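You operate a simulated robot arm through the tools that you are given. There is no shell and no other tool. Be economical: measure what you need, move in short steps, check, and stop when the job is done.

Carry out the task below with a simulated robot arm. There is one attempt and no reset: what you move stays moved.

TASK
Take the tube from the top of the middle window-side table and put it on top of the wooden block there. Then take the paint pan from the top of the middle window-side table and put it on the top of the middle wall-side table. Then take the name sign that says "Wendy" from the top of the middle window-side table and put it on the square pad. Then put the sponge from the top of the middle window-side table on the top of the middle wall-side table. Do these in the order given. Set down upright: tube, name sign.

Only the result counts: the job must be done as asked and must still hold three seconds after the hand-in. Knocking over, shifting, dropping, spilling or breaking anything else fails it.

THE ROBOT
A 5-joint arm with a two-finger parallel gripper, fixed in place. Base frame: the origin is at the foot of the arm, x ahead of it, y to its left, z up; the work surface is at about z = 0. Lengths are in m, angles in rad, forces in N, time in s.
With the tool pointing down near the work surface it reaches from about 0.26 to 0.6 m from the base axis. Its first joint turns from -1.152 to 1.152 rad. The tool tilts only in the upright plane through the base axis and itself; it spins freely about its own axis. Payload 1.57 kg.
Tool frame: the origin (TCP) lies between the finger pads and is the grasp point; the fingertips stand 0.03 m ahead of it; z points along the fingers, y is the line along which they close. The gripper opens to 0.08 m. The fingers are 0.017 m wide and 0.012 m thick; the gripper's body (0.04 by 0.082 m) begins 0.08 m behind the TCP.
Orientation is told as [roll, pitch, yaw] about the base's x, y, z axes, in that order, counted from this pose: with the fingers straight down and closing along the base's y, the tool's x points along the base's -x, its y along +y and its z along -z.

THE INTERFACE
- The arm moves only by the tool step_arm. Its arguments are lists of equal length, an entry for each row: "slide": the shift along the tool's x, y, z in units of 50 mm (1.0 is 50 mm), a list of three; "dr": the turn, a rotation vector about the tool's x, y, z in units of 4 degrees (1.0 is 4 degrees), a list of three; "fingers": the closure, from 0 (fully open) to 1 (shut). In form: {"slide": [[x, y, z], ...], "dr": [[ax, ay, az], ...], "fingers": [fingers, ...]}. A call has 1 to 20 rows; each row shifts and turns the commanded pose from where the row before left it, along the tool's axes as they then stand. A call with a number of a shift or a turn outside -1 to 1 is refused whole. Rows are played at 5 a second. More than 0.05 m and 0.15 rad between two rows, or a gripper value outside its range, and nothing of the call is played. A pose out of reach is approached as far as the arm can. The call stops where the force on the tool passes 40 N (or 10 N more than at its start, if that is more) or the arm is blocked; 0.2 s more then pass. The fingers move at their own pace (about 0.153 m/s each) and stop on an object; they squeeze with about 21 N. The grip force told is the motor's: it shows also when the fingers shut on nothing. Time passes only in rows, and 0.2 s behind the last, so rows that do not move let the fingers close. The reply holds the time, the measured pose of the TCP, the force on the tool along the base axes, the opening and the grip force, in the units named above and with some noise, with the torque about the TCP (base axes, N m) and any sound that the robot's microphone picked up.
- Cameras (640 x 400 px; columns grow to the right, rows downward): "scene" is fixed at [-0.0155, 0.3852, 0.5033]; the picture's right is [-1.00, -0.05, 0.00], its down [-0.04, 0.78, -0.62] and it looks along [0.03, -0.62, -0.78] (base axes); focal length 214 px, centre (320, 200). "wrist" rides on the gripper at [0.072, -0.007, -0.122] in the tool frame; the picture's right is [0.09, 1.00, 0.00], its down [-0.84, 0.08, -0.54] and it looks along [-0.54, 0.05, 0.84] (tool axes); focal length 238 px, centre (320, 200). There is no depth. A picture from a camera that has moved, and an enlarged one, comes with that camera's place and axes in the base frame and with its lens.
- grab_frame(camera): a new picture of that camera. It takes no simulated time.
- enlarge(camera, box): a new picture of the part [left, top, right, bottom] of that camera's present view, enlarged. It takes no simulated time.
- close_job(): hands the job in; it is judged then, once.

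Go step by step. Nothing tells you positions but the pictures and the camera data: compare them with the known pose of the tool, close in by small moves and look again before you grip or let go. The budget is 120 turns and 68 pictures, counting those below and the enlarged ones. Unless the task says otherwise, let go and move clear before handing in, and close with one line.

The tools are called after "Call:" as name(argument=value, ...) on one line, values as JSON. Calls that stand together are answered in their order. step_arm: Moves the arm, as the interface text tells. Its arguments: {"type":"object","properties":{"slide":{"type":"array"},"dr":{"type":"array"},"fingers":{"type":"array"}},"required":["slide","dr","fingers"]} The other tools are called the same way: grab_frame (camera) takes a picture; enlarge (camera, box) takes an enlarged picture of a part of a camera's view; close_job () hands the job in.

At the start:

```text
clock: 0.0
ee_pos: [0.4524, -0.04, 0.321]
ee_rot: [-0.002, 0.0, 0.0]
force: [0.2, -0.6, -0.4]
ft_torque: [-0.01, 0.01, 0.02]
gripper_width: 0.08
gripper_force: 0.1
```

scene: 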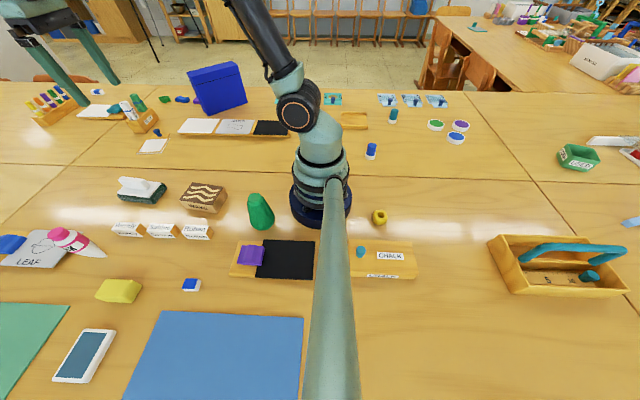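
wrist: 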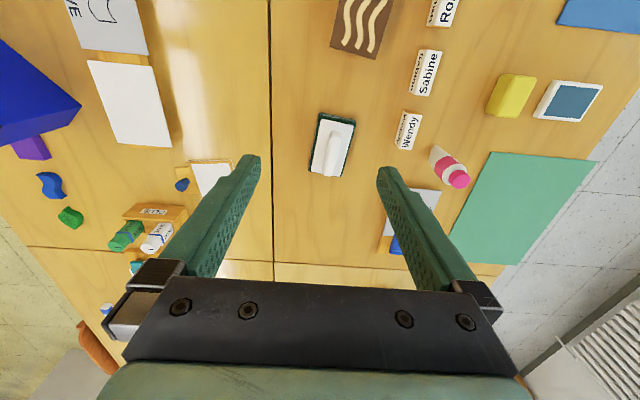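

I'm starting with close-up views of the scene to identify the objects and table seams.

Call:
enlarge(camera="scene", box=[0, 160, 320, 400])

Call:
enlarge(camera="wrist", box=[270, 0, 640, 270])

Call:
enlarge(camera="scene", box=[0, 60, 320, 200])

Call:
enlarge(camera="scene", box=[320, 60, 640, 320])

```text
1.67 times, centred on (160, 280) of scene
camera zoom: at [-0.0155, 0.3852, 0.5033], right [-1.0, -0.05, 0.0], down [-0.04, 0.78, -0.62], along [0.03, -0.62, -0.78], focal length 358 px, centre (587, 67)
```

zoom: 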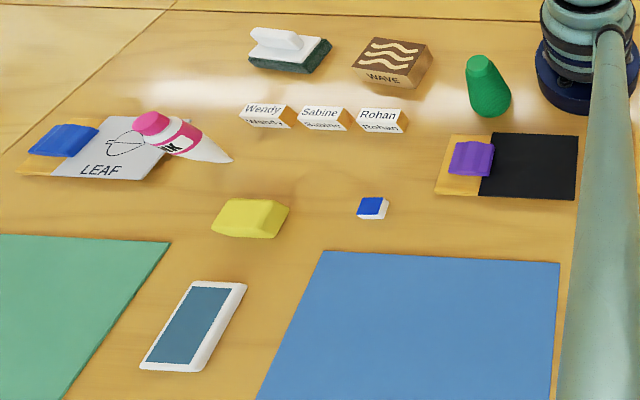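

```text
1.48 times, centred on (455, 135) of wrist
camera zoom: at [0.3798, -0.0451, 0.4419], right [-0.09, 1.0, 0.0], down [0.84, 0.08, 0.54], along [0.54, 0.05, -0.84], focal length 353 px, centre (120, 296)
```

zoom: 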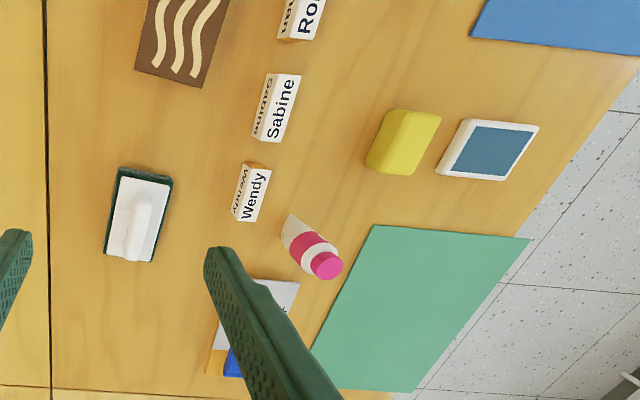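

```text
2.00 times, centred on (160, 130) of scene
camera zoom: at [-0.0155, 0.3852, 0.5033], right [-1.0, -0.05, 0.0], down [-0.04, 0.78, -0.62], along [0.03, -0.62, -0.78], focal length 429 px, centre (640, 340)
```

zoom: 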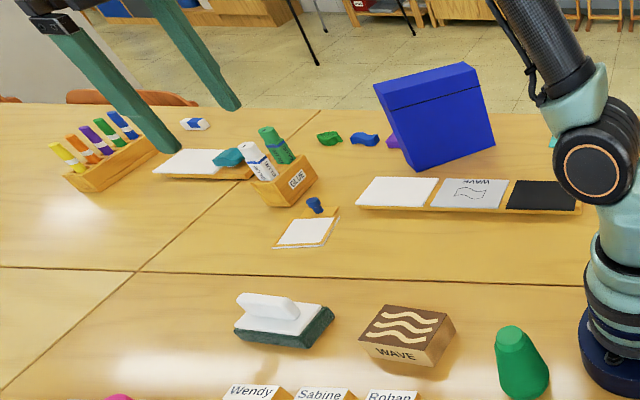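

```text
1.54 times, centred on (480, 190) of scene
camera zoom: at [-0.0155, 0.3852, 0.5033], right [-1.0, -0.05, 0.0], down [-0.04, 0.78, -0.62], along [0.03, -0.62, -0.78], focal length 330 px, centre (74, 215)
```

zoom: 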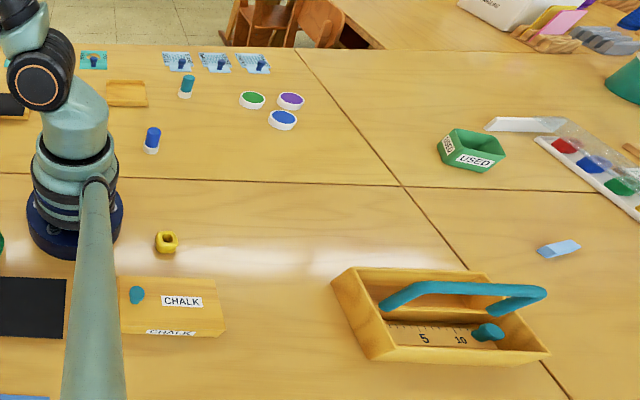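

The Wave block sits near (0.34, 0.01), the ink tube stands near (0.53, 0.19) about 0.11 tall, and the ink pad is near (0.42, 0.385). The table seam is at about y = -0.125, with the wall side below it. I'm moving towards the tube for a closer look.

Call:
step_arm(slide=[[0, 0.95, 0.4], [0, 0.95, 0.4], [0, 0.95, 0.4], [0, 0.95, 0.4], [0, 0, 0]], dr=[[0, 0, 0], [0, 0, 0], [0, 0, 0], [0, 0, 0], [0, 0, 0]], fingers=[0, 0, 0, 0, 0])

Call:
grab_frame(camera="wrist")

```text
refused: row 1 steps farther than a row can; nothing moved
```

```text
61 pictures are left
camera wrist: at [0.3798, -0.0451, 0.4419], right [-0.09, 1.0, 0.0], down [0.84, 0.08, 0.54], along [0.54, 0.05, -0.84], focal length 238 px, centre (320, 200)
```

wrist: 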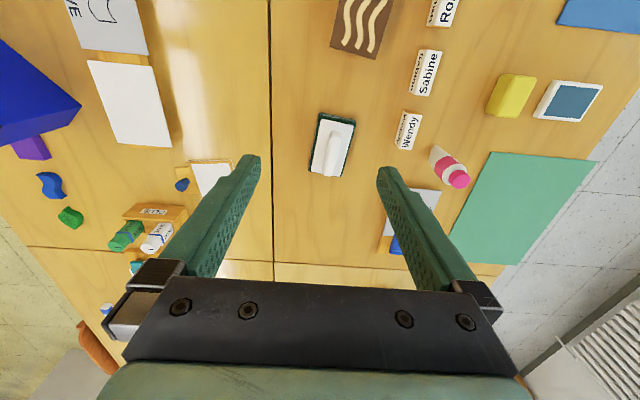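

The step was too long, so I'm redoing it with shorter rows.

Call:
step_arm(slide=[[0, 0.8, 0.4], [0, 0.8, 0.4], [0, 0.8, 0.4], [0, 0.8, 0.4], [0, 0.6, 0.2], [0, 0, 0]], dr=[[0, 0, 0], [0, 0, 0], [0, 0, 0], [0, 0, 0], [0, 0, 0], [0, 0, 0]], fingers=[0, 0, 0, 0, 0, 0])

Call:
grab_frame(camera="wrist")

```text
clock: 1.4
ee_pos: [0.4502, 0.1509, 0.2277]
ee_rot: [0.0, -0.002, 0.0]
force: [0.4, -0.3, 1.0]
ft_torque: [-0.01, 0.02, 0.01]
gripper_width: 0.0802
gripper_force: 0.1
```

```text
60 pictures are left
camera wrist: at [0.379, 0.1451, 0.3502], right [-0.09, 1.0, 0.0], down [0.84, 0.08, 0.54], along [0.54, 0.05, -0.84], focal length 238 px, centre (320, 200)
```

wrist: 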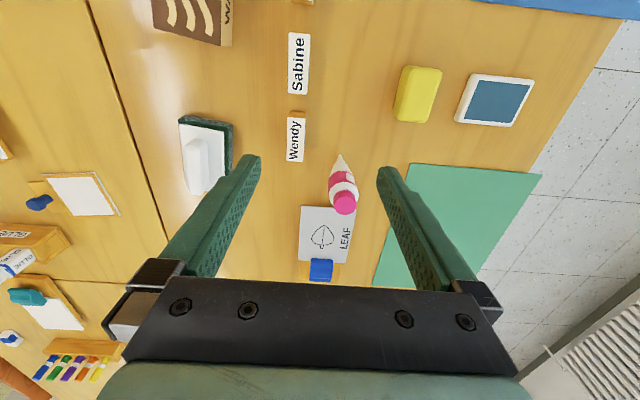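

The tube stands at about (0.52, 0.188). I'm zooming in to see its shape.

Call:
enlarge(camera="wrist", box=[270, 100, 430, 240])

Call:
enlarge(camera="scene", box=[20, 200, 150, 290])

```text
2.86 times, centred on (350, 170) of wrist
camera zoom: at [0.379, 0.1451, 0.3502], right [-0.09, 1.0, 0.0], down [0.84, 0.08, 0.54], along [0.54, 0.05, -0.84], focal length 681 px, centre (234, 286)
```

zoom: 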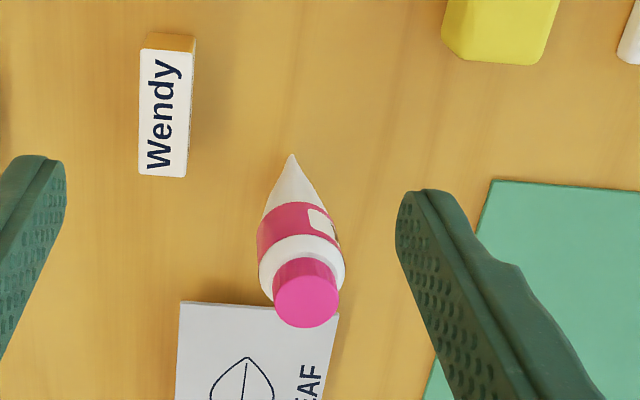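

```text
4.44 times, centred on (85, 245) of scene
camera zoom: at [-0.0155, 0.3852, 0.5033], right [-1.0, -0.05, 0.0], down [-0.04, 0.78, -0.62], along [0.03, -0.62, -0.78], focal length 953 px, centre (1364, 0)
```

zoom: 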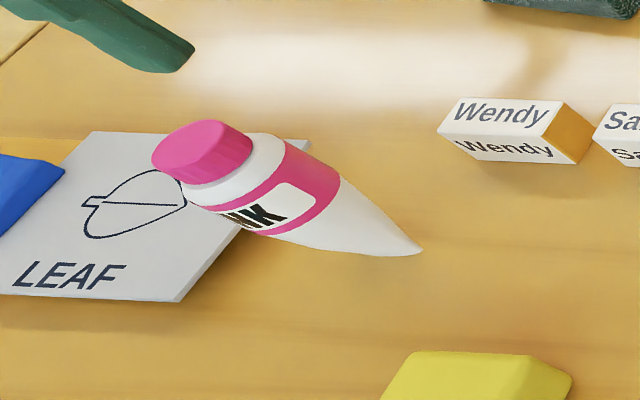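

The tube's flat crimp runs along x and it stands at about (0.535, 0.191). I'll grip it along x, which means turning the tool by 90°.

Call:
step_arm(slide=[[0, 0, 0], [0, 0, 0], [0, 0, 0], [0, 0, 0], [0, 0, 0], [0, 0, 0], [0, 0, 0], [0, 0, 0], [0, 0, 0], [0, 0, 0], [0, 0, 0], [0, 0, 0], [0, 0, 0], [0, 0, 0], [0, 0, 0], [0, 0, 0], [0, 0, 0], [0, 0, 0], [0, 0, 0], [0, 0, 0]], dr=[[0, 0, -1], [0, 0, -1], [0, 0, -1], [0, 0, -1], [0, 0, -1], [0, 0, -1], [0, 0, -1], [0, 0, -1], [0, 0, -1], [0, 0, -1], [0, 0, -1], [0, 0, -1], [0, 0, -1], [0, 0, -1], [0, 0, -1], [0, 0, -1], [0, 0, -1], [0, 0, -1], [0, 0, -1], [0, 0, -1]], fingers=[0, 0, 0, 0, 0, 0, 0, 0, 0, 0, 0, 0, 0, 0, 0, 0, 0, 0, 0, 0])

Call:
step_arm(slide=[[0, 0, 0], [0, 0, 0], [0, 0, 0], [0, 0, 0]], dr=[[0, 0, -1], [0, 0, -1], [0, 0, -0.5], [0, 0, 0]], fingers=[0, 0, 0, 0])

```text
clock: 5.6
ee_pos: [0.4525, 0.1509, 0.2302]
ee_rot: [0.0, -0.001, 1.4]
force: [0.1, 0.3, 1.4]
ft_torque: [-0.02, 0.03, 0.01]
gripper_width: 0.0803
gripper_force: 0.0
```

```text
clock: 6.6
ee_pos: [0.4512, 0.1492, 0.2299]
ee_rot: [0.001, -0.001, 1.573]
force: [0.0, 0.0, 0.8]
ft_torque: [-0.01, 0.02, -0.01]
gripper_width: 0.0801
gripper_force: 0.0
```

Next I'm moving over the tube. The tool's x axis now points along -y and its y axis along -x.

Call:
step_arm(slide=[[-0.28, -0.56, 0], [-0.28, -0.56, 0], [-0.28, -0.56, 0], [0, 0, 0]], dr=[[0, 0, 0], [0, 0, 0], [0, 0, 0], [0, 0, 0]], fingers=[0, 0, 0, 0])

Call:
grab_frame(camera="wrist")

Call:
enlarge(camera="scene", box=[0, 130, 200, 290])

```text
clock: 7.6
ee_pos: [0.5344, 0.1926, 0.2286]
ee_rot: [0.002, -0.001, 1.571]
force: [0.8, 0.5, 0.2]
ft_torque: [-0.03, 0.03, -0.01]
gripper_width: 0.0799
gripper_force: 0.0
```

```text
57 pictures are left
camera wrist: at [0.541, 0.1218, 0.3511], right [-1.0, -0.09, 0.0], down [-0.08, 0.84, 0.54], along [-0.05, 0.54, -0.84], focal length 238 px, centre (320, 200)
```

wrist: 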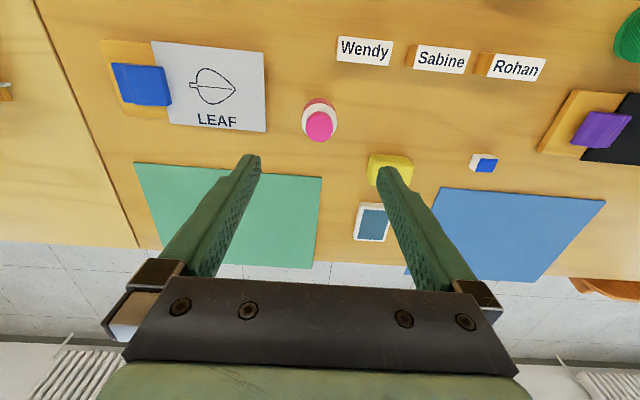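

```text
2.50 times, centred on (100, 210) of scene
camera zoom: at [-0.0155, 0.3852, 0.5033], right [-1.0, -0.05, 0.0], down [-0.04, 0.78, -0.62], along [0.03, -0.62, -0.78], focal length 536 px, centre (870, 175)
```

zoom: 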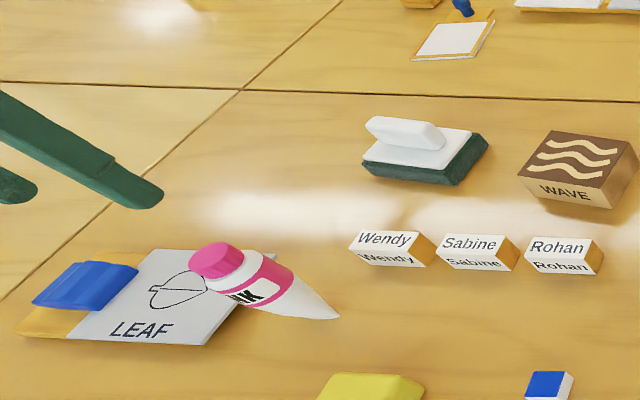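

The cap is centred at about (0.535, 0.189). I'm descending to TCP z of about 0.07.

Call:
step_arm(slide=[[0.06, 0, 0.8], [0, 0, 0.8], [0, 0, 0.8], [0, 0, 0.75], [0, 0, 0]], dr=[[0, 0, 0], [0, 0, 0], [0, 0, 0], [0, 0, 0], [0, 0, 0]], fingers=[0, 0, 0, 0, 0])

Call:
grab_frame(camera="wrist")

Call:
enlarge(camera="scene", box=[0, 130, 200, 290])

```text
clock: 8.8
ee_pos: [0.5361, 0.1916, 0.069]
ee_rot: [0.0, 0.0, 1.57]
force: [-0.8, -0.2, 0.9]
ft_torque: [0.01, 0.02, 0.0]
gripper_width: 0.0801
gripper_force: 0.0
```

```text
55 pictures are left
camera wrist: at [0.5427, 0.1196, 0.1914], right [-1.0, -0.09, 0.0], down [-0.08, 0.84, 0.54], along [-0.05, 0.54, -0.84], focal length 238 px, centre (320, 200)
```

wrist: 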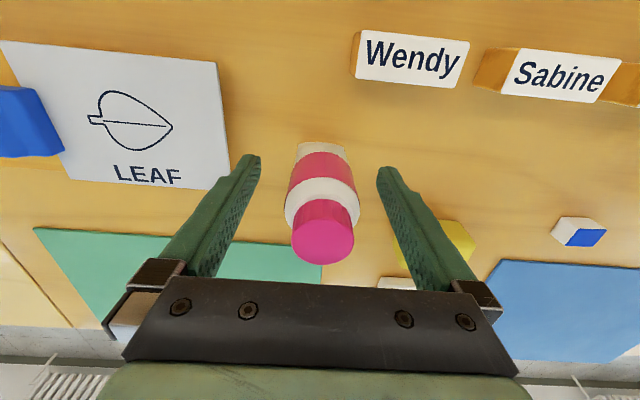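

```text
2.50 times, centred on (100, 210) of scene
camera zoom: at [-0.0155, 0.3852, 0.5033], right [-1.0, -0.05, 0.0], down [-0.04, 0.78, -0.62], along [0.03, -0.62, -0.78], focal length 536 px, centre (870, 175)
```

zoom: 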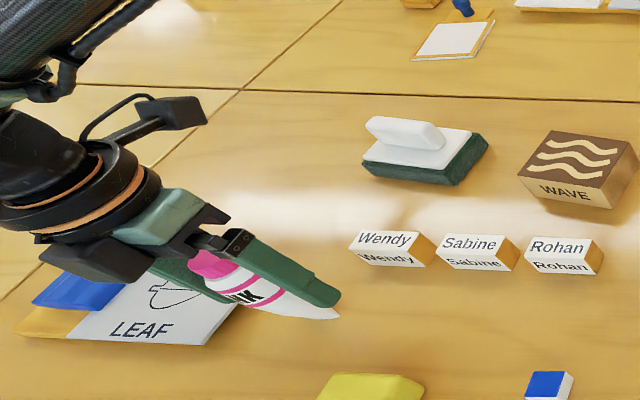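

The tube is between the fingers. I'm nudging y by -3 mm and closing.

Call:
step_arm(slide=[[0.06, 0, 0], [0, 0, 0], [0, 0, 0], [0, 0, 0], [0, 0, 0]], dr=[[0, 0, 0], [0, 0, 0], [0, 0, 0], [0, 0, 0], [0, 0, 0]], fingers=[0, 0.3, 0.6, 1, 1])

Call:
grab_frame(camera="wrist")

```text
clock: 10.0
ee_pos: [0.5369, 0.1879, 0.0715]
ee_rot: [0.0, 0.0, 1.571]
force: [-0.7, 0.3, 0.4]
ft_torque: [0.0, 0.01, 0.0]
gripper_width: 0.0375
gripper_force: 21.1
```

```text
53 pictures are left
camera wrist: at [0.5431, 0.1168, 0.1933], right [-1.0, -0.09, 0.0], down [-0.08, 0.84, 0.54], along [-0.05, 0.54, -0.84], focal length 238 px, centre (320, 200)
```

wrist: 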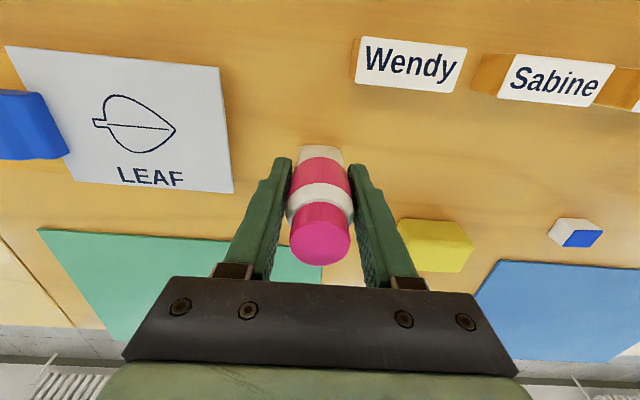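

I have a grip at 37.5 mm. I'm lifting and carrying the tube towards the Wave block.

Call:
step_arm(slide=[[0, 0, -0.5], [0, 0, -0.9], [0, 0, -0.9], [0.4, 0.5, 0], [0.4, 0.5, 0], [0.4, 0.5, 0], [0.4, 0.5, 0], [0.4, 0.5, 0], [0.4, 0.5, 0], [0, 0, 0]], dr=[[0, 0, 0], [0, 0, 0], [0, 0, 0], [0, 0, 0], [0, 0, 0], [0, 0, 0], [0, 0, 0], [0, 0, 0], [0, 0, 0], [0, 0, 0]], fingers=[1, 1, 1, 1, 1, 1, 1, 1, 1, 1])

Call:
grab_frame(camera="wrist")

Call:
enlarge(camera="scene", box=[80, 60, 320, 252])

```text
clock: 12.2
ee_pos: [0.3856, 0.0654, 0.1858]
ee_rot: [-0.001, 0.0, 1.571]
force: [-0.2, -0.1, -1.7]
ft_torque: [-0.04, -0.01, 0.01]
gripper_width: 0.0376
gripper_force: 21.4
```

```text
52 pictures are left
camera wrist: at [0.392, -0.0047, 0.3088], right [-1.0, -0.09, 0.0], down [-0.08, 0.84, 0.54], along [-0.05, 0.54, -0.84], focal length 238 px, centre (320, 200)
```

wrist: 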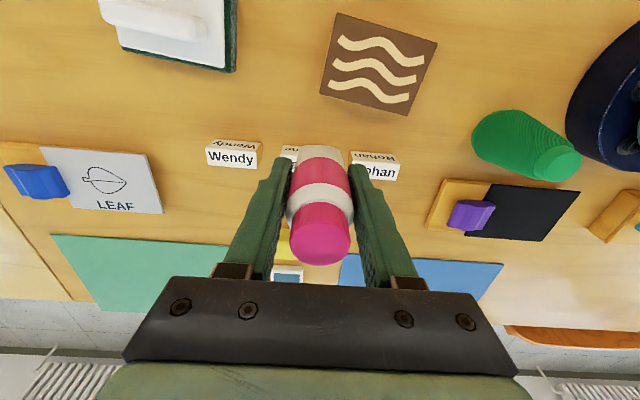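

```text
2.08 times, centred on (200, 156) of scene
camera zoom: at [-0.0155, 0.3852, 0.5033], right [-1.0, -0.05, 0.0], down [-0.04, 0.78, -0.62], along [0.03, -0.62, -0.78], focal length 447 px, centre (570, 292)
```

zoom: 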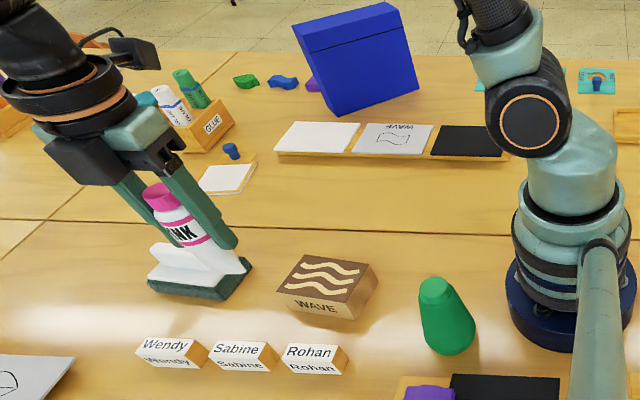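

The block is about 0.10 x 0.065, centred near (0.336, 0.006), and roughly 0.035 high. I'm moving above it and lowering part of the way.

Call:
step_arm(slide=[[0.4, 0.33, 0], [0.4, 0.33, 0], [0.38, 0.33, 0], [0, 0, 0.5], [0, 0, 0.5], [0, 0, 0]], dr=[[0, 0, 0], [0, 0, 0], [0, 0, 0], [0, 0, 0], [0, 0, 0], [0, 0, 0]], fingers=[1, 1, 1, 1, 1, 1])

Call:
grab_frame(camera="wrist")

Call:
enlarge(camera="scene", box=[120, 100, 320, 260])

```text
clock: 13.6
ee_pos: [0.3367, 0.0069, 0.1358]
ee_rot: [0.001, -0.001, 1.573]
force: [-0.1, 0.1, -1.7]
ft_torque: [-0.02, 0.01, 0.01]
gripper_width: 0.0376
gripper_force: 21.0
```

```text
50 pictures are left
camera wrist: at [0.3435, -0.0636, 0.2588], right [-1.0, -0.09, 0.0], down [-0.08, 0.84, 0.54], along [-0.05, 0.54, -0.84], focal length 238 px, centre (320, 200)
```

wrist: 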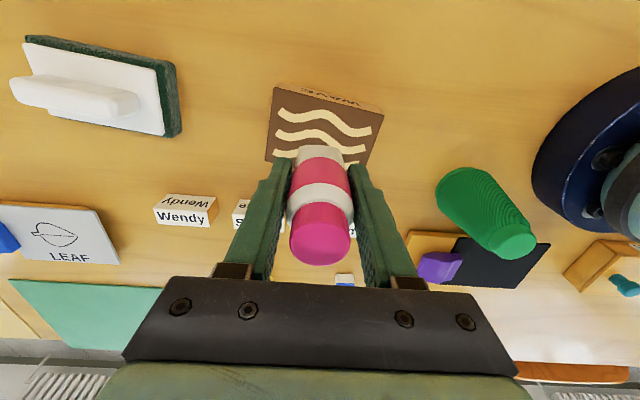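

```text
2.50 times, centred on (220, 180) of scene
camera zoom: at [-0.0155, 0.3852, 0.5033], right [-1.0, -0.05, 0.0], down [-0.04, 0.78, -0.62], along [0.03, -0.62, -0.78], focal length 536 px, centre (570, 250)
```

zoom: 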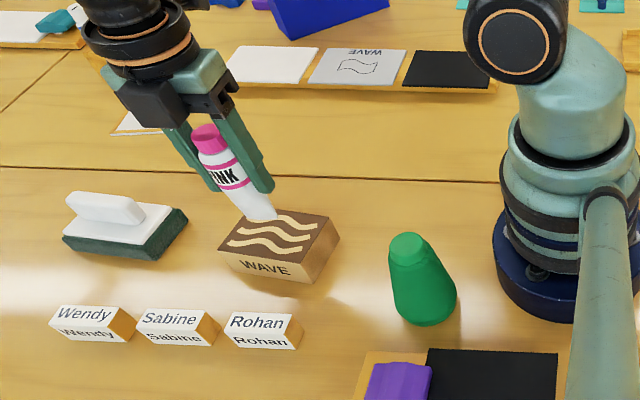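

The tube is over the block. I'm lowering it gradually.

Call:
step_arm(slide=[[-0.04, 0, 0.15], [0, 0, 0.15], [0, 0, 0.1], [0, 0, 0], [0, 0, 0]], dr=[[0, 0, 0], [0, 0, 0], [0, 0, 0], [0, 0, 0], [0, 0, 0]], fingers=[1, 1, 1, 1, 1])

Call:
enlarge(camera="scene", box=[160, 140, 260, 220])

```text
clock: 14.8
ee_pos: [0.3377, 0.0099, 0.1174]
ee_rot: [0.0, 0.001, 1.572]
force: [0.5, 0.6, -0.6]
ft_torque: [0.04, -0.03, 0.03]
gripper_width: 0.0374
gripper_force: 21.3
```

```text
5.00 times, centred on (210, 180) of scene
camera zoom: at [-0.0155, 0.3852, 0.5033], right [-1.0, -0.05, 0.0], down [-0.04, 0.78, -0.62], along [0.03, -0.62, -0.78], focal length 1072 px, centre (870, 300)
```

zoom: 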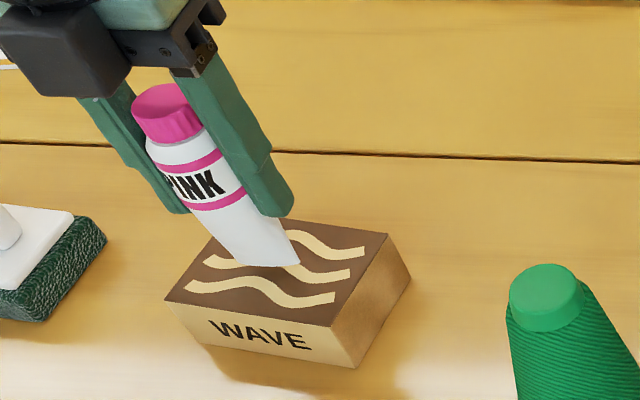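

It's near contact. I'm continuing with 1 to 2 mm steps.

Call:
step_arm(slide=[[0, 0, 0.04], [0, 0, 0], [0, 0, 0]], dr=[[0, 0, 0], [0, 0, 0], [0, 0, 0]], fingers=[1, 1, 1])

Call:
step_arm(slide=[[0, 0, 0.04], [0, 0, 0], [0, 0, 0]], dr=[[0, 0, 0], [0, 0, 0], [0, 0, 0]], fingers=[1, 1, 1])

Call:
step_arm(slide=[[0, 0, 0.04], [0, 0, 0], [0, 0, 0]], dr=[[0, 0, 0], [0, 0, 0], [0, 0, 0]], fingers=[1, 1, 1])

```text
clock: 15.6
ee_pos: [0.3358, 0.0093, 0.1137]
ee_rot: [0.0, -0.001, 1.571]
force: [-0.3, -0.3, -1.5]
ft_torque: [0.0, 0.03, -0.02]
gripper_width: 0.0376
gripper_force: 20.4
```

```text
clock: 16.4
ee_pos: [0.3366, 0.0098, 0.1133]
ee_rot: [-0.002, 0.001, 1.572]
force: [0.0, 0.1, -1.3]
ft_torque: [0.01, 0.01, -0.01]
gripper_width: 0.0375
gripper_force: 21.2
```

```text
clock: 17.2
ee_pos: [0.3354, 0.0101, 0.1117]
ee_rot: [-0.001, 0.001, 1.572]
force: [-1.8, -1.1, 6.2]
ft_torque: [-0.09, 0.12, -0.01]
gripper_width: 0.0374
gripper_force: 21.2
```

Contact has been made. I'm easing back slightly before releasing.

Call:
step_arm(slide=[[0, 0, -0.012], [0, 0, 0], [0, 0, 0]], dr=[[0, 0, 0], [0, 0, 0], [0, 0, 0]], fingers=[1, 1, 1])

Call:
enlarge(camera="scene", box=[160, 140, 260, 220])

```text
clock: 18.0
ee_pos: [0.3352, 0.009, 0.1112]
ee_rot: [0.001, -0.001, 1.57]
force: [0.6, -0.1, -1.8]
ft_torque: [-0.03, -0.01, 0.01]
gripper_width: 0.0375
gripper_force: 20.9
```

```text
5.00 times, centred on (210, 180) of scene
camera zoom: at [-0.0155, 0.3852, 0.5033], right [-1.0, -0.05, 0.0], down [-0.04, 0.78, -0.62], along [0.03, -0.62, -0.78], focal length 1072 px, centre (870, 300)
```

zoom: 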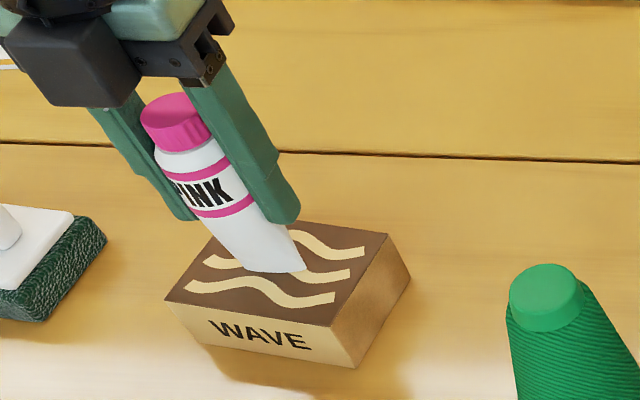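

I'm going down 0.3 mm, then opening in small stages.

Call:
step_arm(slide=[[0, 0, 0.008], [0, 0, 0], [0, 0, 0], [0, 0, 0], [0, 0, 0], [0, 0, 0], [0, 0, 0]], dr=[[0, 0, 0], [0, 0, 0], [0, 0, 0], [0, 0, 0], [0, 0, 0], [0, 0, 0], [0, 0, 0]], fingers=[1, 1, 0.5, 0.48, 0.45, 0.42, 0.4])

Call:
enlarge(camera="scene", box=[160, 140, 260, 220])

```text
clock: 19.6
ee_pos: [0.3345, 0.0099, 0.1108]
ee_rot: [0.0, -0.002, 1.572]
force: [0.4, -0.1, -0.4]
ft_torque: [0.03, -0.02, 0.0]
gripper_width: 0.048
gripper_force: 0.1
```

```text
5.00 times, centred on (210, 180) of scene
camera zoom: at [-0.0155, 0.3852, 0.5033], right [-1.0, -0.05, 0.0], down [-0.04, 0.78, -0.62], along [0.03, -0.62, -0.78], focal length 1072 px, centre (870, 300)
```

zoom: 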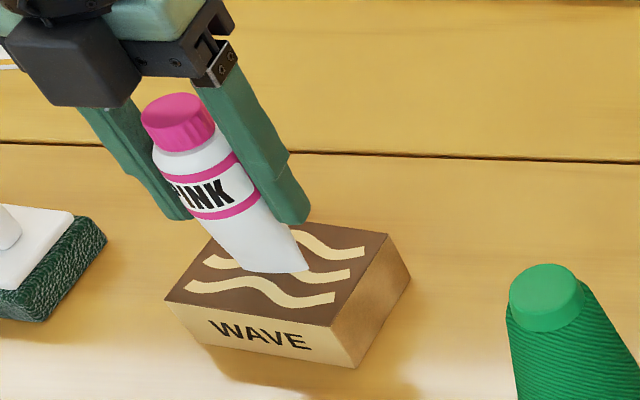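

It's standing. I'm opening fully and rising clear.

Call:
step_arm(slide=[[0, 0, 0], [0, 0, 0], [0, 0, 0], [0, 0, -0.3], [0, 0, -0.7], [0, 0, -0.9], [0, 0, -0.9], [0, 0, 0]], dr=[[0, 0, 0], [0, 0, 0], [0, 0, 0], [0, 0, 0], [0, 0, 0], [0, 0, 0], [0, 0, 0], [0, 0, 0]], fingers=[0.3, 0.1, 0, 0, 0, 0, 0, 0])

Call:
grab_frame(camera="wrist")

Call:
enlarge(camera="scene", box=[80, 140, 280, 300])

```text
clock: 21.4
ee_pos: [0.335, 0.0072, 0.2524]
ee_rot: [-0.001, 0.0, 1.57]
force: [0.1, -0.9, -0.4]
ft_torque: [0.01, 0.02, 0.03]
gripper_width: 0.0801
gripper_force: 0.0
```

```text
45 pictures are left
camera wrist: at [0.342, -0.0622, 0.3745], right [-1.0, -0.09, 0.0], down [-0.08, 0.84, 0.54], along [-0.05, 0.54, -0.84], focal length 238 px, centre (320, 200)
```

wrist: 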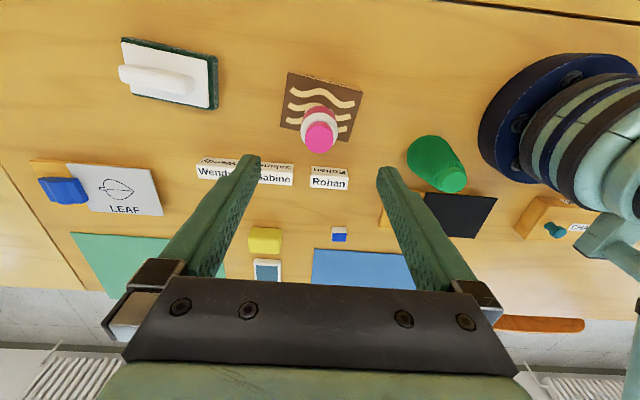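

```text
2.50 times, centred on (180, 220) of scene
camera zoom: at [-0.0155, 0.3852, 0.5033], right [-1.0, -0.05, 0.0], down [-0.04, 0.78, -0.62], along [0.03, -0.62, -0.78], focal length 536 px, centre (670, 150)
```

zoom: 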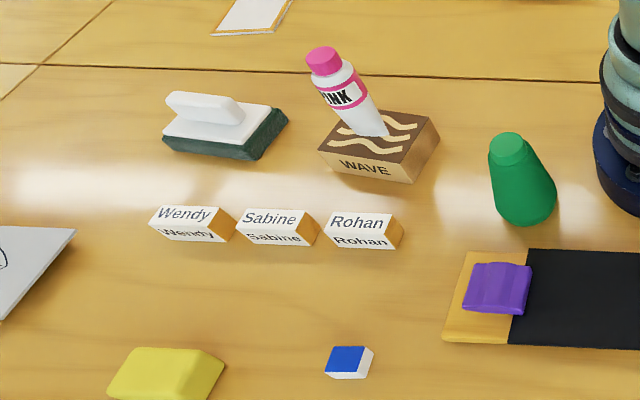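

The tube stands on the block. Next is the paint pan, near (0.276, 0.249).

Call:
step_arm(slide=[[-0.8, 0.2, 0], [-0.8, 0.2, 0], [-0.8, 0.2, 0], [-0.8, 0.2, 0], [-0.8, 0.2, 0.4], [-0.8, 0.2, 0.4], [0, 0, 0.9], [0, 0, 0.8], [0, 0, 0]], dr=[[0, 0, 0], [0, 0, 0], [0, 0, 0], [0, 0, 0], [0, 0, 0], [0, 0, 0], [0, 0, 0], [0, 0, 0], [0, 0, 0]], fingers=[0, 0, 0, 0, 0, 0, 0, 0, 0])

Call:
grab_frame(camera="wrist")

```text
clock: 23.4
ee_pos: [0.2765, 0.2514, 0.1275]
ee_rot: [0.001, 0.001, 1.571]
force: [-1.1, 0.3, -0.6]
ft_torque: [-0.01, 0.02, -0.01]
gripper_width: 0.0801
gripper_force: 0.0
```

```text
43 pictures are left
camera wrist: at [0.2836, 0.1799, 0.2479], right [-1.0, -0.09, 0.0], down [-0.08, 0.84, 0.54], along [-0.05, 0.54, -0.84], focal length 238 px, centre (320, 200)
```

wrist: 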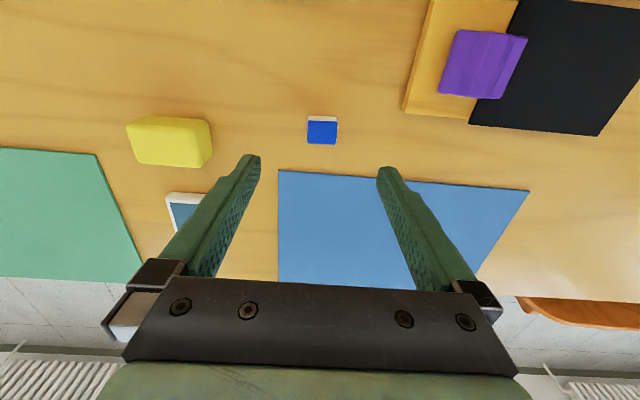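

The pan is right beneath the tool. I'm descending until the fingertips are about 5 mm above the table.

Call:
step_arm(slide=[[0.05, 0.02, 0.6], [0, 0, 0.6], [0, 0, 0.45], [0, 0, 0.2], [0, 0, 0]], dr=[[0, 0, 0], [0, 0, 0], [0, 0, 0], [0, 0, 0], [0, 0, 0]], fingers=[0, 0, 0, 0, 0])

Call:
grab_frame(camera="wrist")

```text
clock: 24.6
ee_pos: [0.2763, 0.2462, 0.0336]
ee_rot: [-0.001, -0.001, 1.57]
force: [-0.1, 1.0, -1.0]
ft_torque: [-0.01, -0.01, 0.0]
gripper_width: 0.0799
gripper_force: 0.1
```

```text
42 pictures are left
camera wrist: at [0.2827, 0.1759, 0.1558], right [-1.0, -0.09, 0.0], down [-0.08, 0.84, 0.54], along [-0.05, 0.54, -0.84], focal length 238 px, centre (320, 200)
```

wrist: 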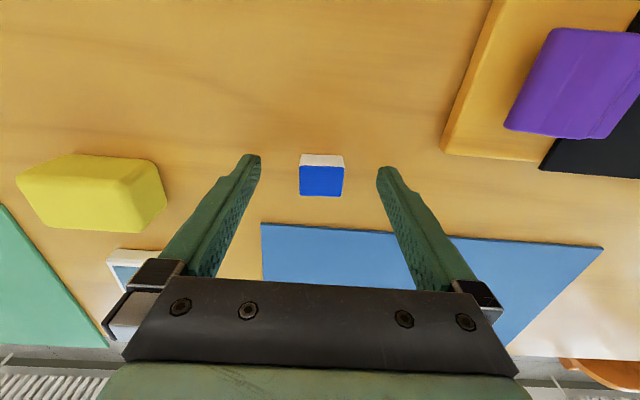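

The pan is between the fingers. I'm shifting 3 mm in +y and closing.

Call:
step_arm(slide=[[-0.06, 0, 0], [0, 0, 0], [0, 0, 0], [0, 0, 0], [0, 0, 0]], dr=[[0, 0, 0], [0, 0, 0], [0, 0, 0], [0, 0, 0], [0, 0, 0]], fingers=[0, 0.4, 0.7, 1, 1])

Call:
step_arm(slide=[[0, 0, -0.5], [0, 0, -0.9], [0, 0, -0.9], [0, 0, -0.9], [0, 0, 0]], dr=[[0, 0, 0], [0, 0, 0], [0, 0, 0], [0, 0, 0], [0, 0, 0]], fingers=[1, 1, 1, 1, 1])

Call:
grab_frame(camera="wrist")

```text
clock: 25.8
ee_pos: [0.2758, 0.2502, 0.0341]
ee_rot: [0.001, 0.0, 1.571]
force: [0.1, 0.2, -0.2]
ft_torque: [0.0, -0.02, 0.0]
gripper_width: 0.0279
gripper_force: 20.7
```

```text
clock: 27.0
ee_pos: [0.275, 0.2464, 0.1952]
ee_rot: [0.0, -0.001, 1.571]
force: [-0.5, 0.3, 0.7]
ft_torque: [-0.01, 0.01, -0.03]
gripper_width: 0.0002
gripper_force: 21.0
```

```text
41 pictures are left
camera wrist: at [0.2817, 0.1762, 0.3172], right [-1.0, -0.09, 0.0], down [-0.08, 0.84, 0.54], along [-0.05, 0.54, -0.84], focal length 238 px, centre (320, 200)
```

wrist: 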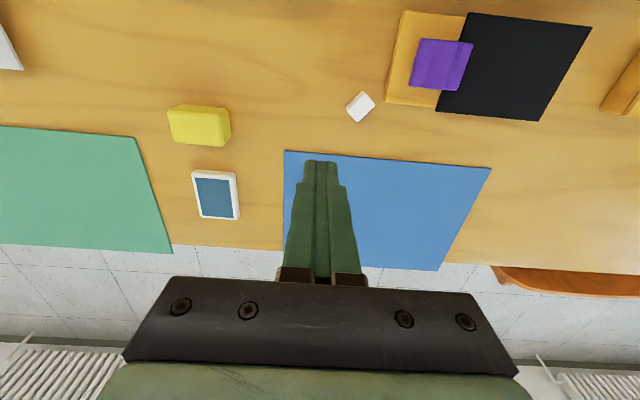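

The pan slipped out on the lift and landed nearby, apparently flipped. I'm looking closer.

Call:
enlarge(camera="scene", box=[170, 240, 270, 320])

Call:
enlarge(camera="wrist", box=[320, 70, 400, 140])

```text
5.00 times, centred on (220, 280) of scene
camera zoom: at [-0.0155, 0.3852, 0.5033], right [-1.0, -0.05, 0.0], down [-0.04, 0.78, -0.62], along [0.03, -0.62, -0.78], focal length 1072 px, centre (820, -200)
```

zoom: 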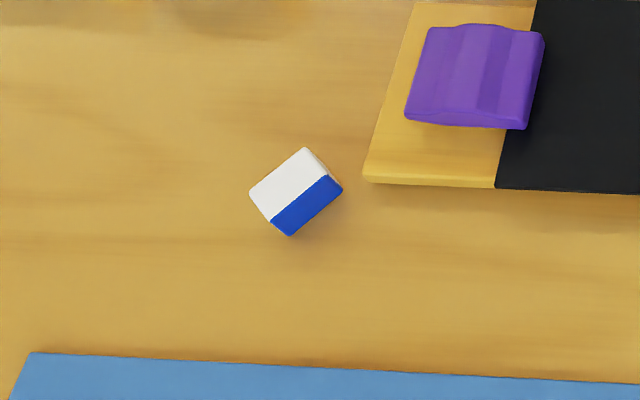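

```text
5.71 times, centred on (360, 105) of wrist
camera zoom: at [0.2817, 0.1762, 0.3172], right [-1.0, -0.09, 0.0], down [-0.08, 0.84, 0.54], along [-0.05, 0.54, -0.84], focal length 1362 px, centre (91, 743)
```

zoom: 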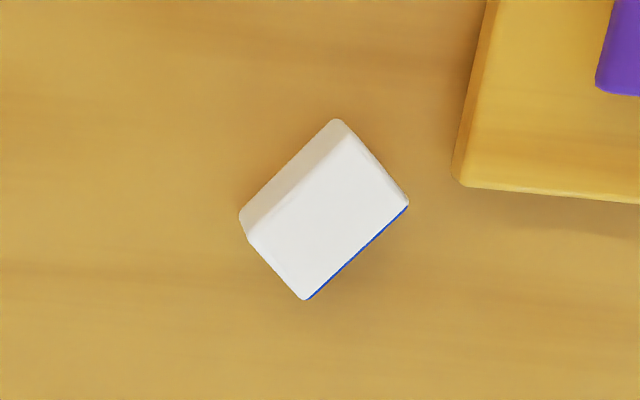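

The pan now lies on its side near (0.228, 0.233), with its blue face toward (-x, +y). I'll grip it between the base and blue faces, which are parallel, by setting yaw to 50°.

Call:
step_arm(slide=[[0, 0, 0], [0, 0, 0], [0, 0, 0], [0, 0, 0], [0, 0, 0], [0, 0, 0], [0, 0, 0], [0, 0, 0], [0, 0, 0], [0, 0, 0], [0.413, 0.267, 0.4], [0.413, 0.267, 0.4], [0, 0, 0.5], [0, 0, 0]], dr=[[0, 0, 1], [0, 0, 1], [0, 0, 1], [0, 0, 1], [0, 0, 1], [0, 0, 1], [0, 0, 1], [0, 0, 1], [0, 0, 1], [0, 0, 1], [0, 0, 0], [0, 0, 0], [0, 0, 0], [0, 0, 0]], fingers=[0.8, 0.5, 0.3, 0.2, 0.2, 0.2, 0.2, 0.2, 0.2, 0.2, 0.2, 0.2, 0.2, 0.2])

Call:
grab_frame(camera="wrist")

```text
clock: 30.0
ee_pos: [0.2296, 0.2334, 0.1302]
ee_rot: [0.0, -0.002, 0.875]
force: [-0.5, 0.0, 0.7]
ft_torque: [0.03, 0.03, -0.01]
gripper_width: 0.0643
gripper_force: 0.0
```

```text
38 pictures are left
camera wrist: at [0.1883, 0.175, 0.2522], right [-0.82, 0.57, 0.0], down [0.48, 0.69, 0.54], along [0.31, 0.45, -0.84], focal length 238 px, centre (320, 200)
```

wrist: 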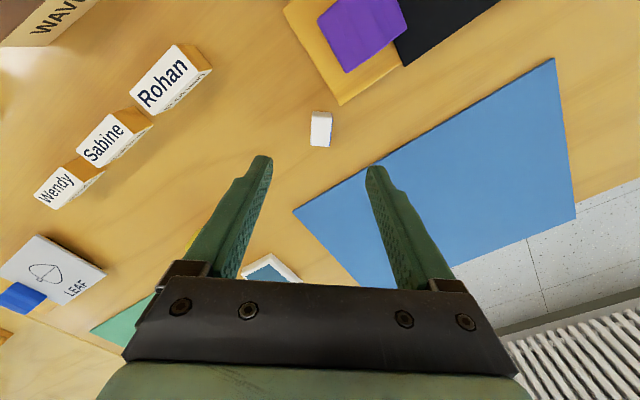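

The alignment is good. I'm descending around the pan.

Call:
step_arm(slide=[[0.07, 0.01, 0.6], [0, 0, 0.6], [0, 0, 0.5], [0, 0, 0.22], [0, 0, 0]], dr=[[0, 0, 0], [0, 0, 0], [0, 0, 0], [0, 0, 0], [0, 0, 0]], fingers=[0.2, 0.2, 0.2, 0.2, 0.2])

Call:
grab_frame(camera="wrist")

```text
clock: 31.2
ee_pos: [0.2262, 0.232, 0.0315]
ee_rot: [0.002, 0.002, 0.872]
force: [0.3, -0.4, 0.9]
ft_torque: [0.01, -0.02, -0.01]
gripper_width: 0.064
gripper_force: 0.1
```

```text
37 pictures are left
camera wrist: at [0.1849, 0.175, 0.1539], right [-0.82, 0.57, 0.0], down [0.48, 0.69, 0.54], along [0.31, 0.45, -0.84], focal length 238 px, centre (320, 200)
```

wrist: 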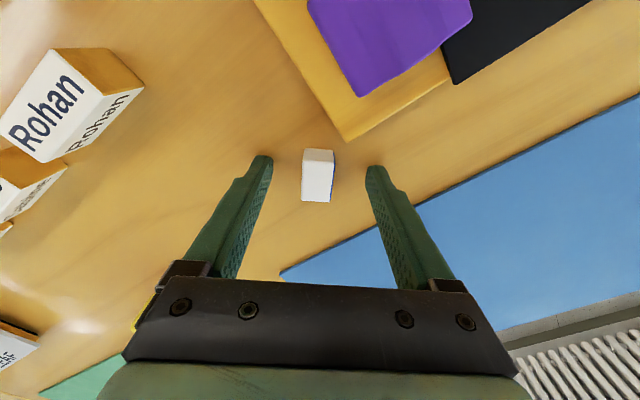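

Now I'm closing slowly, then lifting a little to test the grip.

Call:
step_arm(slide=[[0, 0, 0], [0, 0, 0], [0, 0, 0], [0, 0, 0], [0, 0, 0], [0, 0, 0]], dr=[[0, 0, 0], [0, 0, 0], [0, 0, 0], [0, 0, 0], [0, 0, 0], [0, 0, 0]], fingers=[0.4, 0.6, 0.75, 0.85, 1, 1])

Call:
step_arm(slide=[[0, 0, -0.1], [0, 0, -0.2], [0, 0, -0.2], [0, 0, 0]], dr=[[0, 0, 0], [0, 0, 0], [0, 0, 0], [0, 0, 0]], fingers=[1, 1, 1, 1])

Call:
grab_frame(camera="wrist")

```text
clock: 32.6
ee_pos: [0.2263, 0.2342, 0.0311]
ee_rot: [0.0, 0.0, 0.873]
force: [-0.6, -0.3, -0.8]
ft_torque: [-0.02, 0.01, -0.02]
gripper_width: 0.0186
gripper_force: 21.0
```

```text
clock: 33.6
ee_pos: [0.2241, 0.2325, 0.0588]
ee_rot: [0.0, -0.001, 0.872]
force: [-0.5, -0.2, -0.8]
ft_torque: [-0.01, -0.01, -0.03]
gripper_width: 0.0188
gripper_force: 20.6
```

```text
36 pictures are left
camera wrist: at [0.1829, 0.1748, 0.1804], right [-0.82, 0.57, 0.0], down [0.48, 0.69, 0.54], along [0.31, 0.45, -0.84], focal length 238 px, centre (320, 200)
```

wrist: 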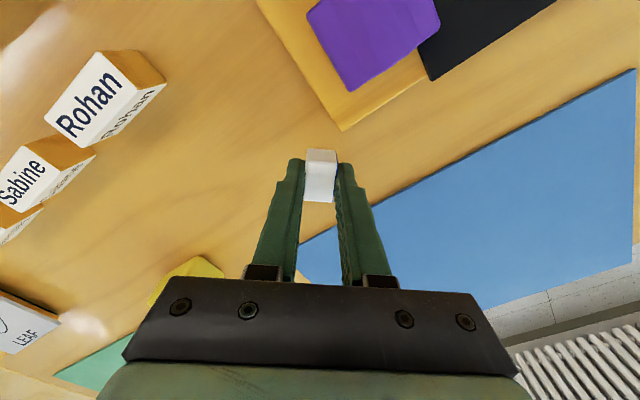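

The pan is held. I'm lifting high and carrying it over to the wall-side table near (0.36, -0.20).

Call:
step_arm(slide=[[0, 0, -0.8], [0, 0, -0.8], [0, 0, -0.8], [0, 0, -0.8], [0, 0, -0.8], [0.114, -0.691, 0], [0.114, -0.691, 0], [0.114, -0.691, 0], [0.114, -0.691, 0], [0.114, -0.691, 0], [0, 0, 0]], dr=[[0, 0, 0], [0, 0, 0], [0, 0, 0], [0, 0, 0], [0, 0, 0], [0, 0, 0], [0, 0, 0], [0, 0, 0], [0, 0, 0], [0, 0, 0], [0, 0, 0]], fingers=[1, 1, 1, 1, 1, 1, 1, 1, 1, 1, 1])

Call:
step_arm(slide=[[0.542, -0.52, 0], [0.542, -0.52, 0], [0.542, -0.52, 0], [0.542, -0.52, 0], [0.542, -0.52, 0], [0.542, -0.52, 0], [0.542, -0.52, 0], [0.542, -0.52, 0], [0, 0, 0]], dr=[[0, 0, 0], [0, 0, 0], [0, 0, 0], [0, 0, 0], [0, 0, 0], [0, 0, 0], [0, 0, 0], [0, 0, 0], [0, 0, 0]], fingers=[1, 1, 1, 1, 1, 1, 1, 1, 1])

Call:
grab_frame(camera="wrist")

Call:
grab_frame(camera="scene")

```text
clock: 36.0
ee_pos: [0.3375, 0.1035, 0.2568]
ee_rot: [-0.001, 0.0, 0.873]
force: [-0.1, -0.6, 0.3]
ft_torque: [0.01, 0.0, 0.0]
gripper_width: 0.0187
gripper_force: 20.9
```

```text
clock: 38.0
ee_pos: [0.3569, -0.2006, 0.2589]
ee_rot: [-0.001, 0.001, 0.875]
force: [0.7, 0.8, -0.6]
ft_torque: [-0.01, -0.04, 0.0]
gripper_width: 0.0188
gripper_force: 20.9
```

```text
35 pictures are left
camera wrist: at [0.3167, -0.2589, 0.381], right [-0.82, 0.57, 0.0], down [0.48, 0.69, 0.54], along [0.31, 0.45, -0.84], focal length 238 px, centre (320, 200)
```

wrist: 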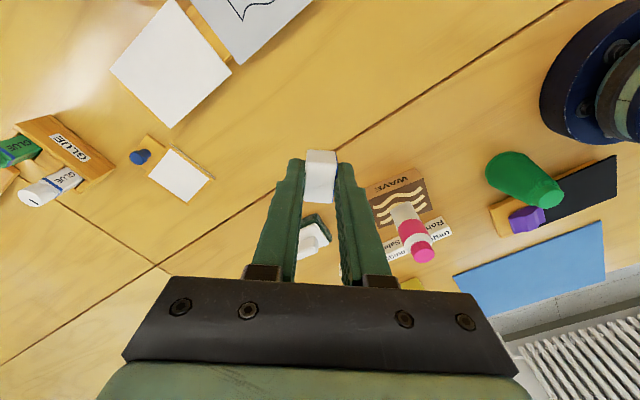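

```text
34 pictures are left
```

scene: 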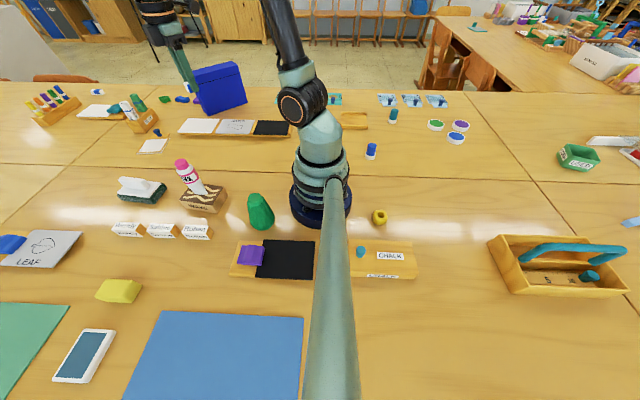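

The drop spot is clear and on the wall-side table. I'm descending.

Call:
step_arm(slide=[[0, 0, 0.85], [0, 0, 0.85], [0, 0, 0.85], [0, 0, 0.85], [0, 0, 0.7], [0, 0, 0.2], [0, 0, 0], [0, 0, 0]], dr=[[0, 0, 0], [0, 0, 0], [0, 0, 0], [0, 0, 0], [0, 0, 0], [0, 0, 0], [0, 0, 0], [0, 0, 0]], fingers=[1, 1, 1, 1, 1, 1, 1, 1])

Call:
step_arm(slide=[[0, 0, 0.06], [0, 0, 0], [0, 0, 0]], dr=[[0, 0, 0], [0, 0, 0], [0, 0, 0]], fingers=[1, 1, 1])

Call:
grab_frame(camera="wrist")

```text
clock: 39.8
ee_pos: [0.3593, -0.1989, 0.0426]
ee_rot: [-0.003, 0.0, 0.873]
force: [-0.3, 0.8, -0.4]
ft_torque: [0.01, 0.02, -0.02]
gripper_width: 0.0185
gripper_force: 20.7
```

```text
clock: 40.6
ee_pos: [0.3585, -0.1975, 0.0398]
ee_rot: [-0.001, -0.001, 0.873]
force: [0.1, 0.4, -0.5]
ft_torque: [-0.02, -0.01, -0.01]
gripper_width: 0.0187
gripper_force: 20.6
```

```text
33 pictures are left
camera wrist: at [0.3184, -0.2561, 0.1615], right [-0.82, 0.57, 0.0], down [0.48, 0.69, 0.54], along [0.31, 0.45, -0.84], focal length 238 px, centre (320, 200)
```

wrist: 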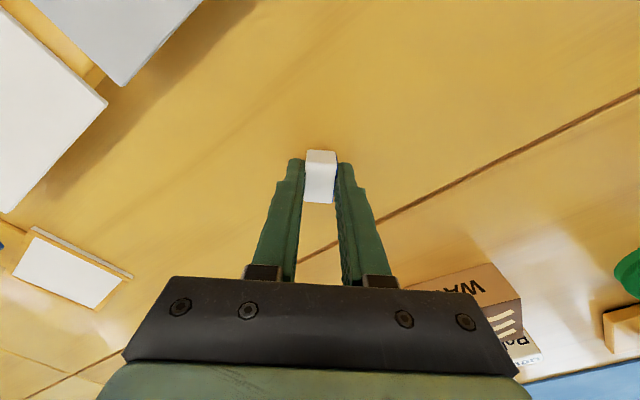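

Call:
step_arm(slide=[[0, 0, 0.08], [0, 0, 0.04], [0, 0, 0]], dr=[[0, 0, 0], [0, 0, 0], [0, 0, 0]], fingers=[1, 1, 1])

Call:
step_arm(slide=[[0, 0, 0.03], [0, 0, 0]], dr=[[0, 0, 0], [0, 0, 0]], fingers=[1, 1])

```text
clock: 41.4
ee_pos: [0.3583, -0.1987, 0.034]
ee_rot: [0.001, -0.002, 0.873]
force: [0.0, -0.3, -0.3]
ft_torque: [0.03, 0.01, 0.03]
gripper_width: 0.0187
gripper_force: 20.4
```

```text
clock: 42.0
ee_pos: [0.3599, -0.2, 0.0339]
ee_rot: [0.0, 0.0, 0.874]
force: [-0.7, 0.0, -0.1]
ft_torque: [0.03, 0.02, -0.03]
gripper_width: 0.0185
gripper_force: 20.9
```

It's about a millimetre above the table. I'm lowering slightly, releasing and rising.

Call:
step_arm(slide=[[0, 0, 0.02], [0, 0, 0], [0, 0, 0], [0, 0, 0], [0, 0, 0], [0, 0, 0], [0, 0, -0.3], [0, 0, -0.8], [0, 0, -0.9], [0, 0, -0.9], [0, 0, -0.9], [0, 0, -0.7], [0, 0, 0]], dr=[[0, 0, 0], [0, 0, 0], [0, 0, 0], [0, 0, 0], [0, 0, 0], [0, 0, 0], [0, 0, 0], [0, 0, 0], [0, 0, 0], [0, 0, 0], [0, 0, 0], [0, 0, 0], [0, 0, 0]], fingers=[1, 0.74, 0.7, 0.6, 0.3, 0.2, 0.2, 0.2, 0.2, 0.2, 0.2, 0.1, 0])

Call:
grab_frame(camera="wrist")

```text
clock: 44.8
ee_pos: [0.359, -0.2023, 0.2559]
ee_rot: [0.0, -0.001, 0.871]
force: [0.9, 0.1, -0.8]
ft_torque: [0.01, -0.02, 0.01]
gripper_width: 0.0798
gripper_force: 0.0
```

```text
32 pictures are left
camera wrist: at [0.3197, -0.2595, 0.3775], right [-0.82, 0.57, 0.0], down [0.48, 0.69, 0.54], along [0.31, 0.45, -0.84], focal length 238 px, centre (320, 200)
```

wrist: 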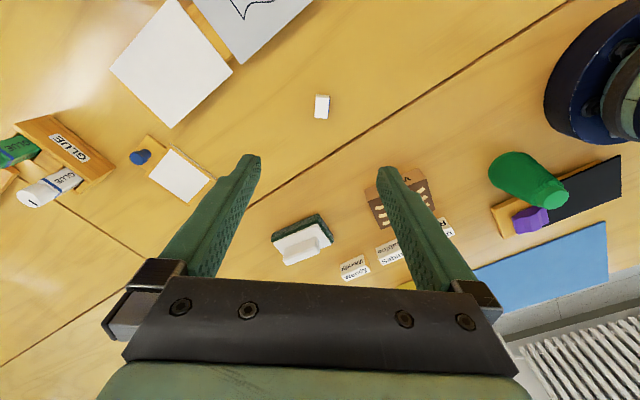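

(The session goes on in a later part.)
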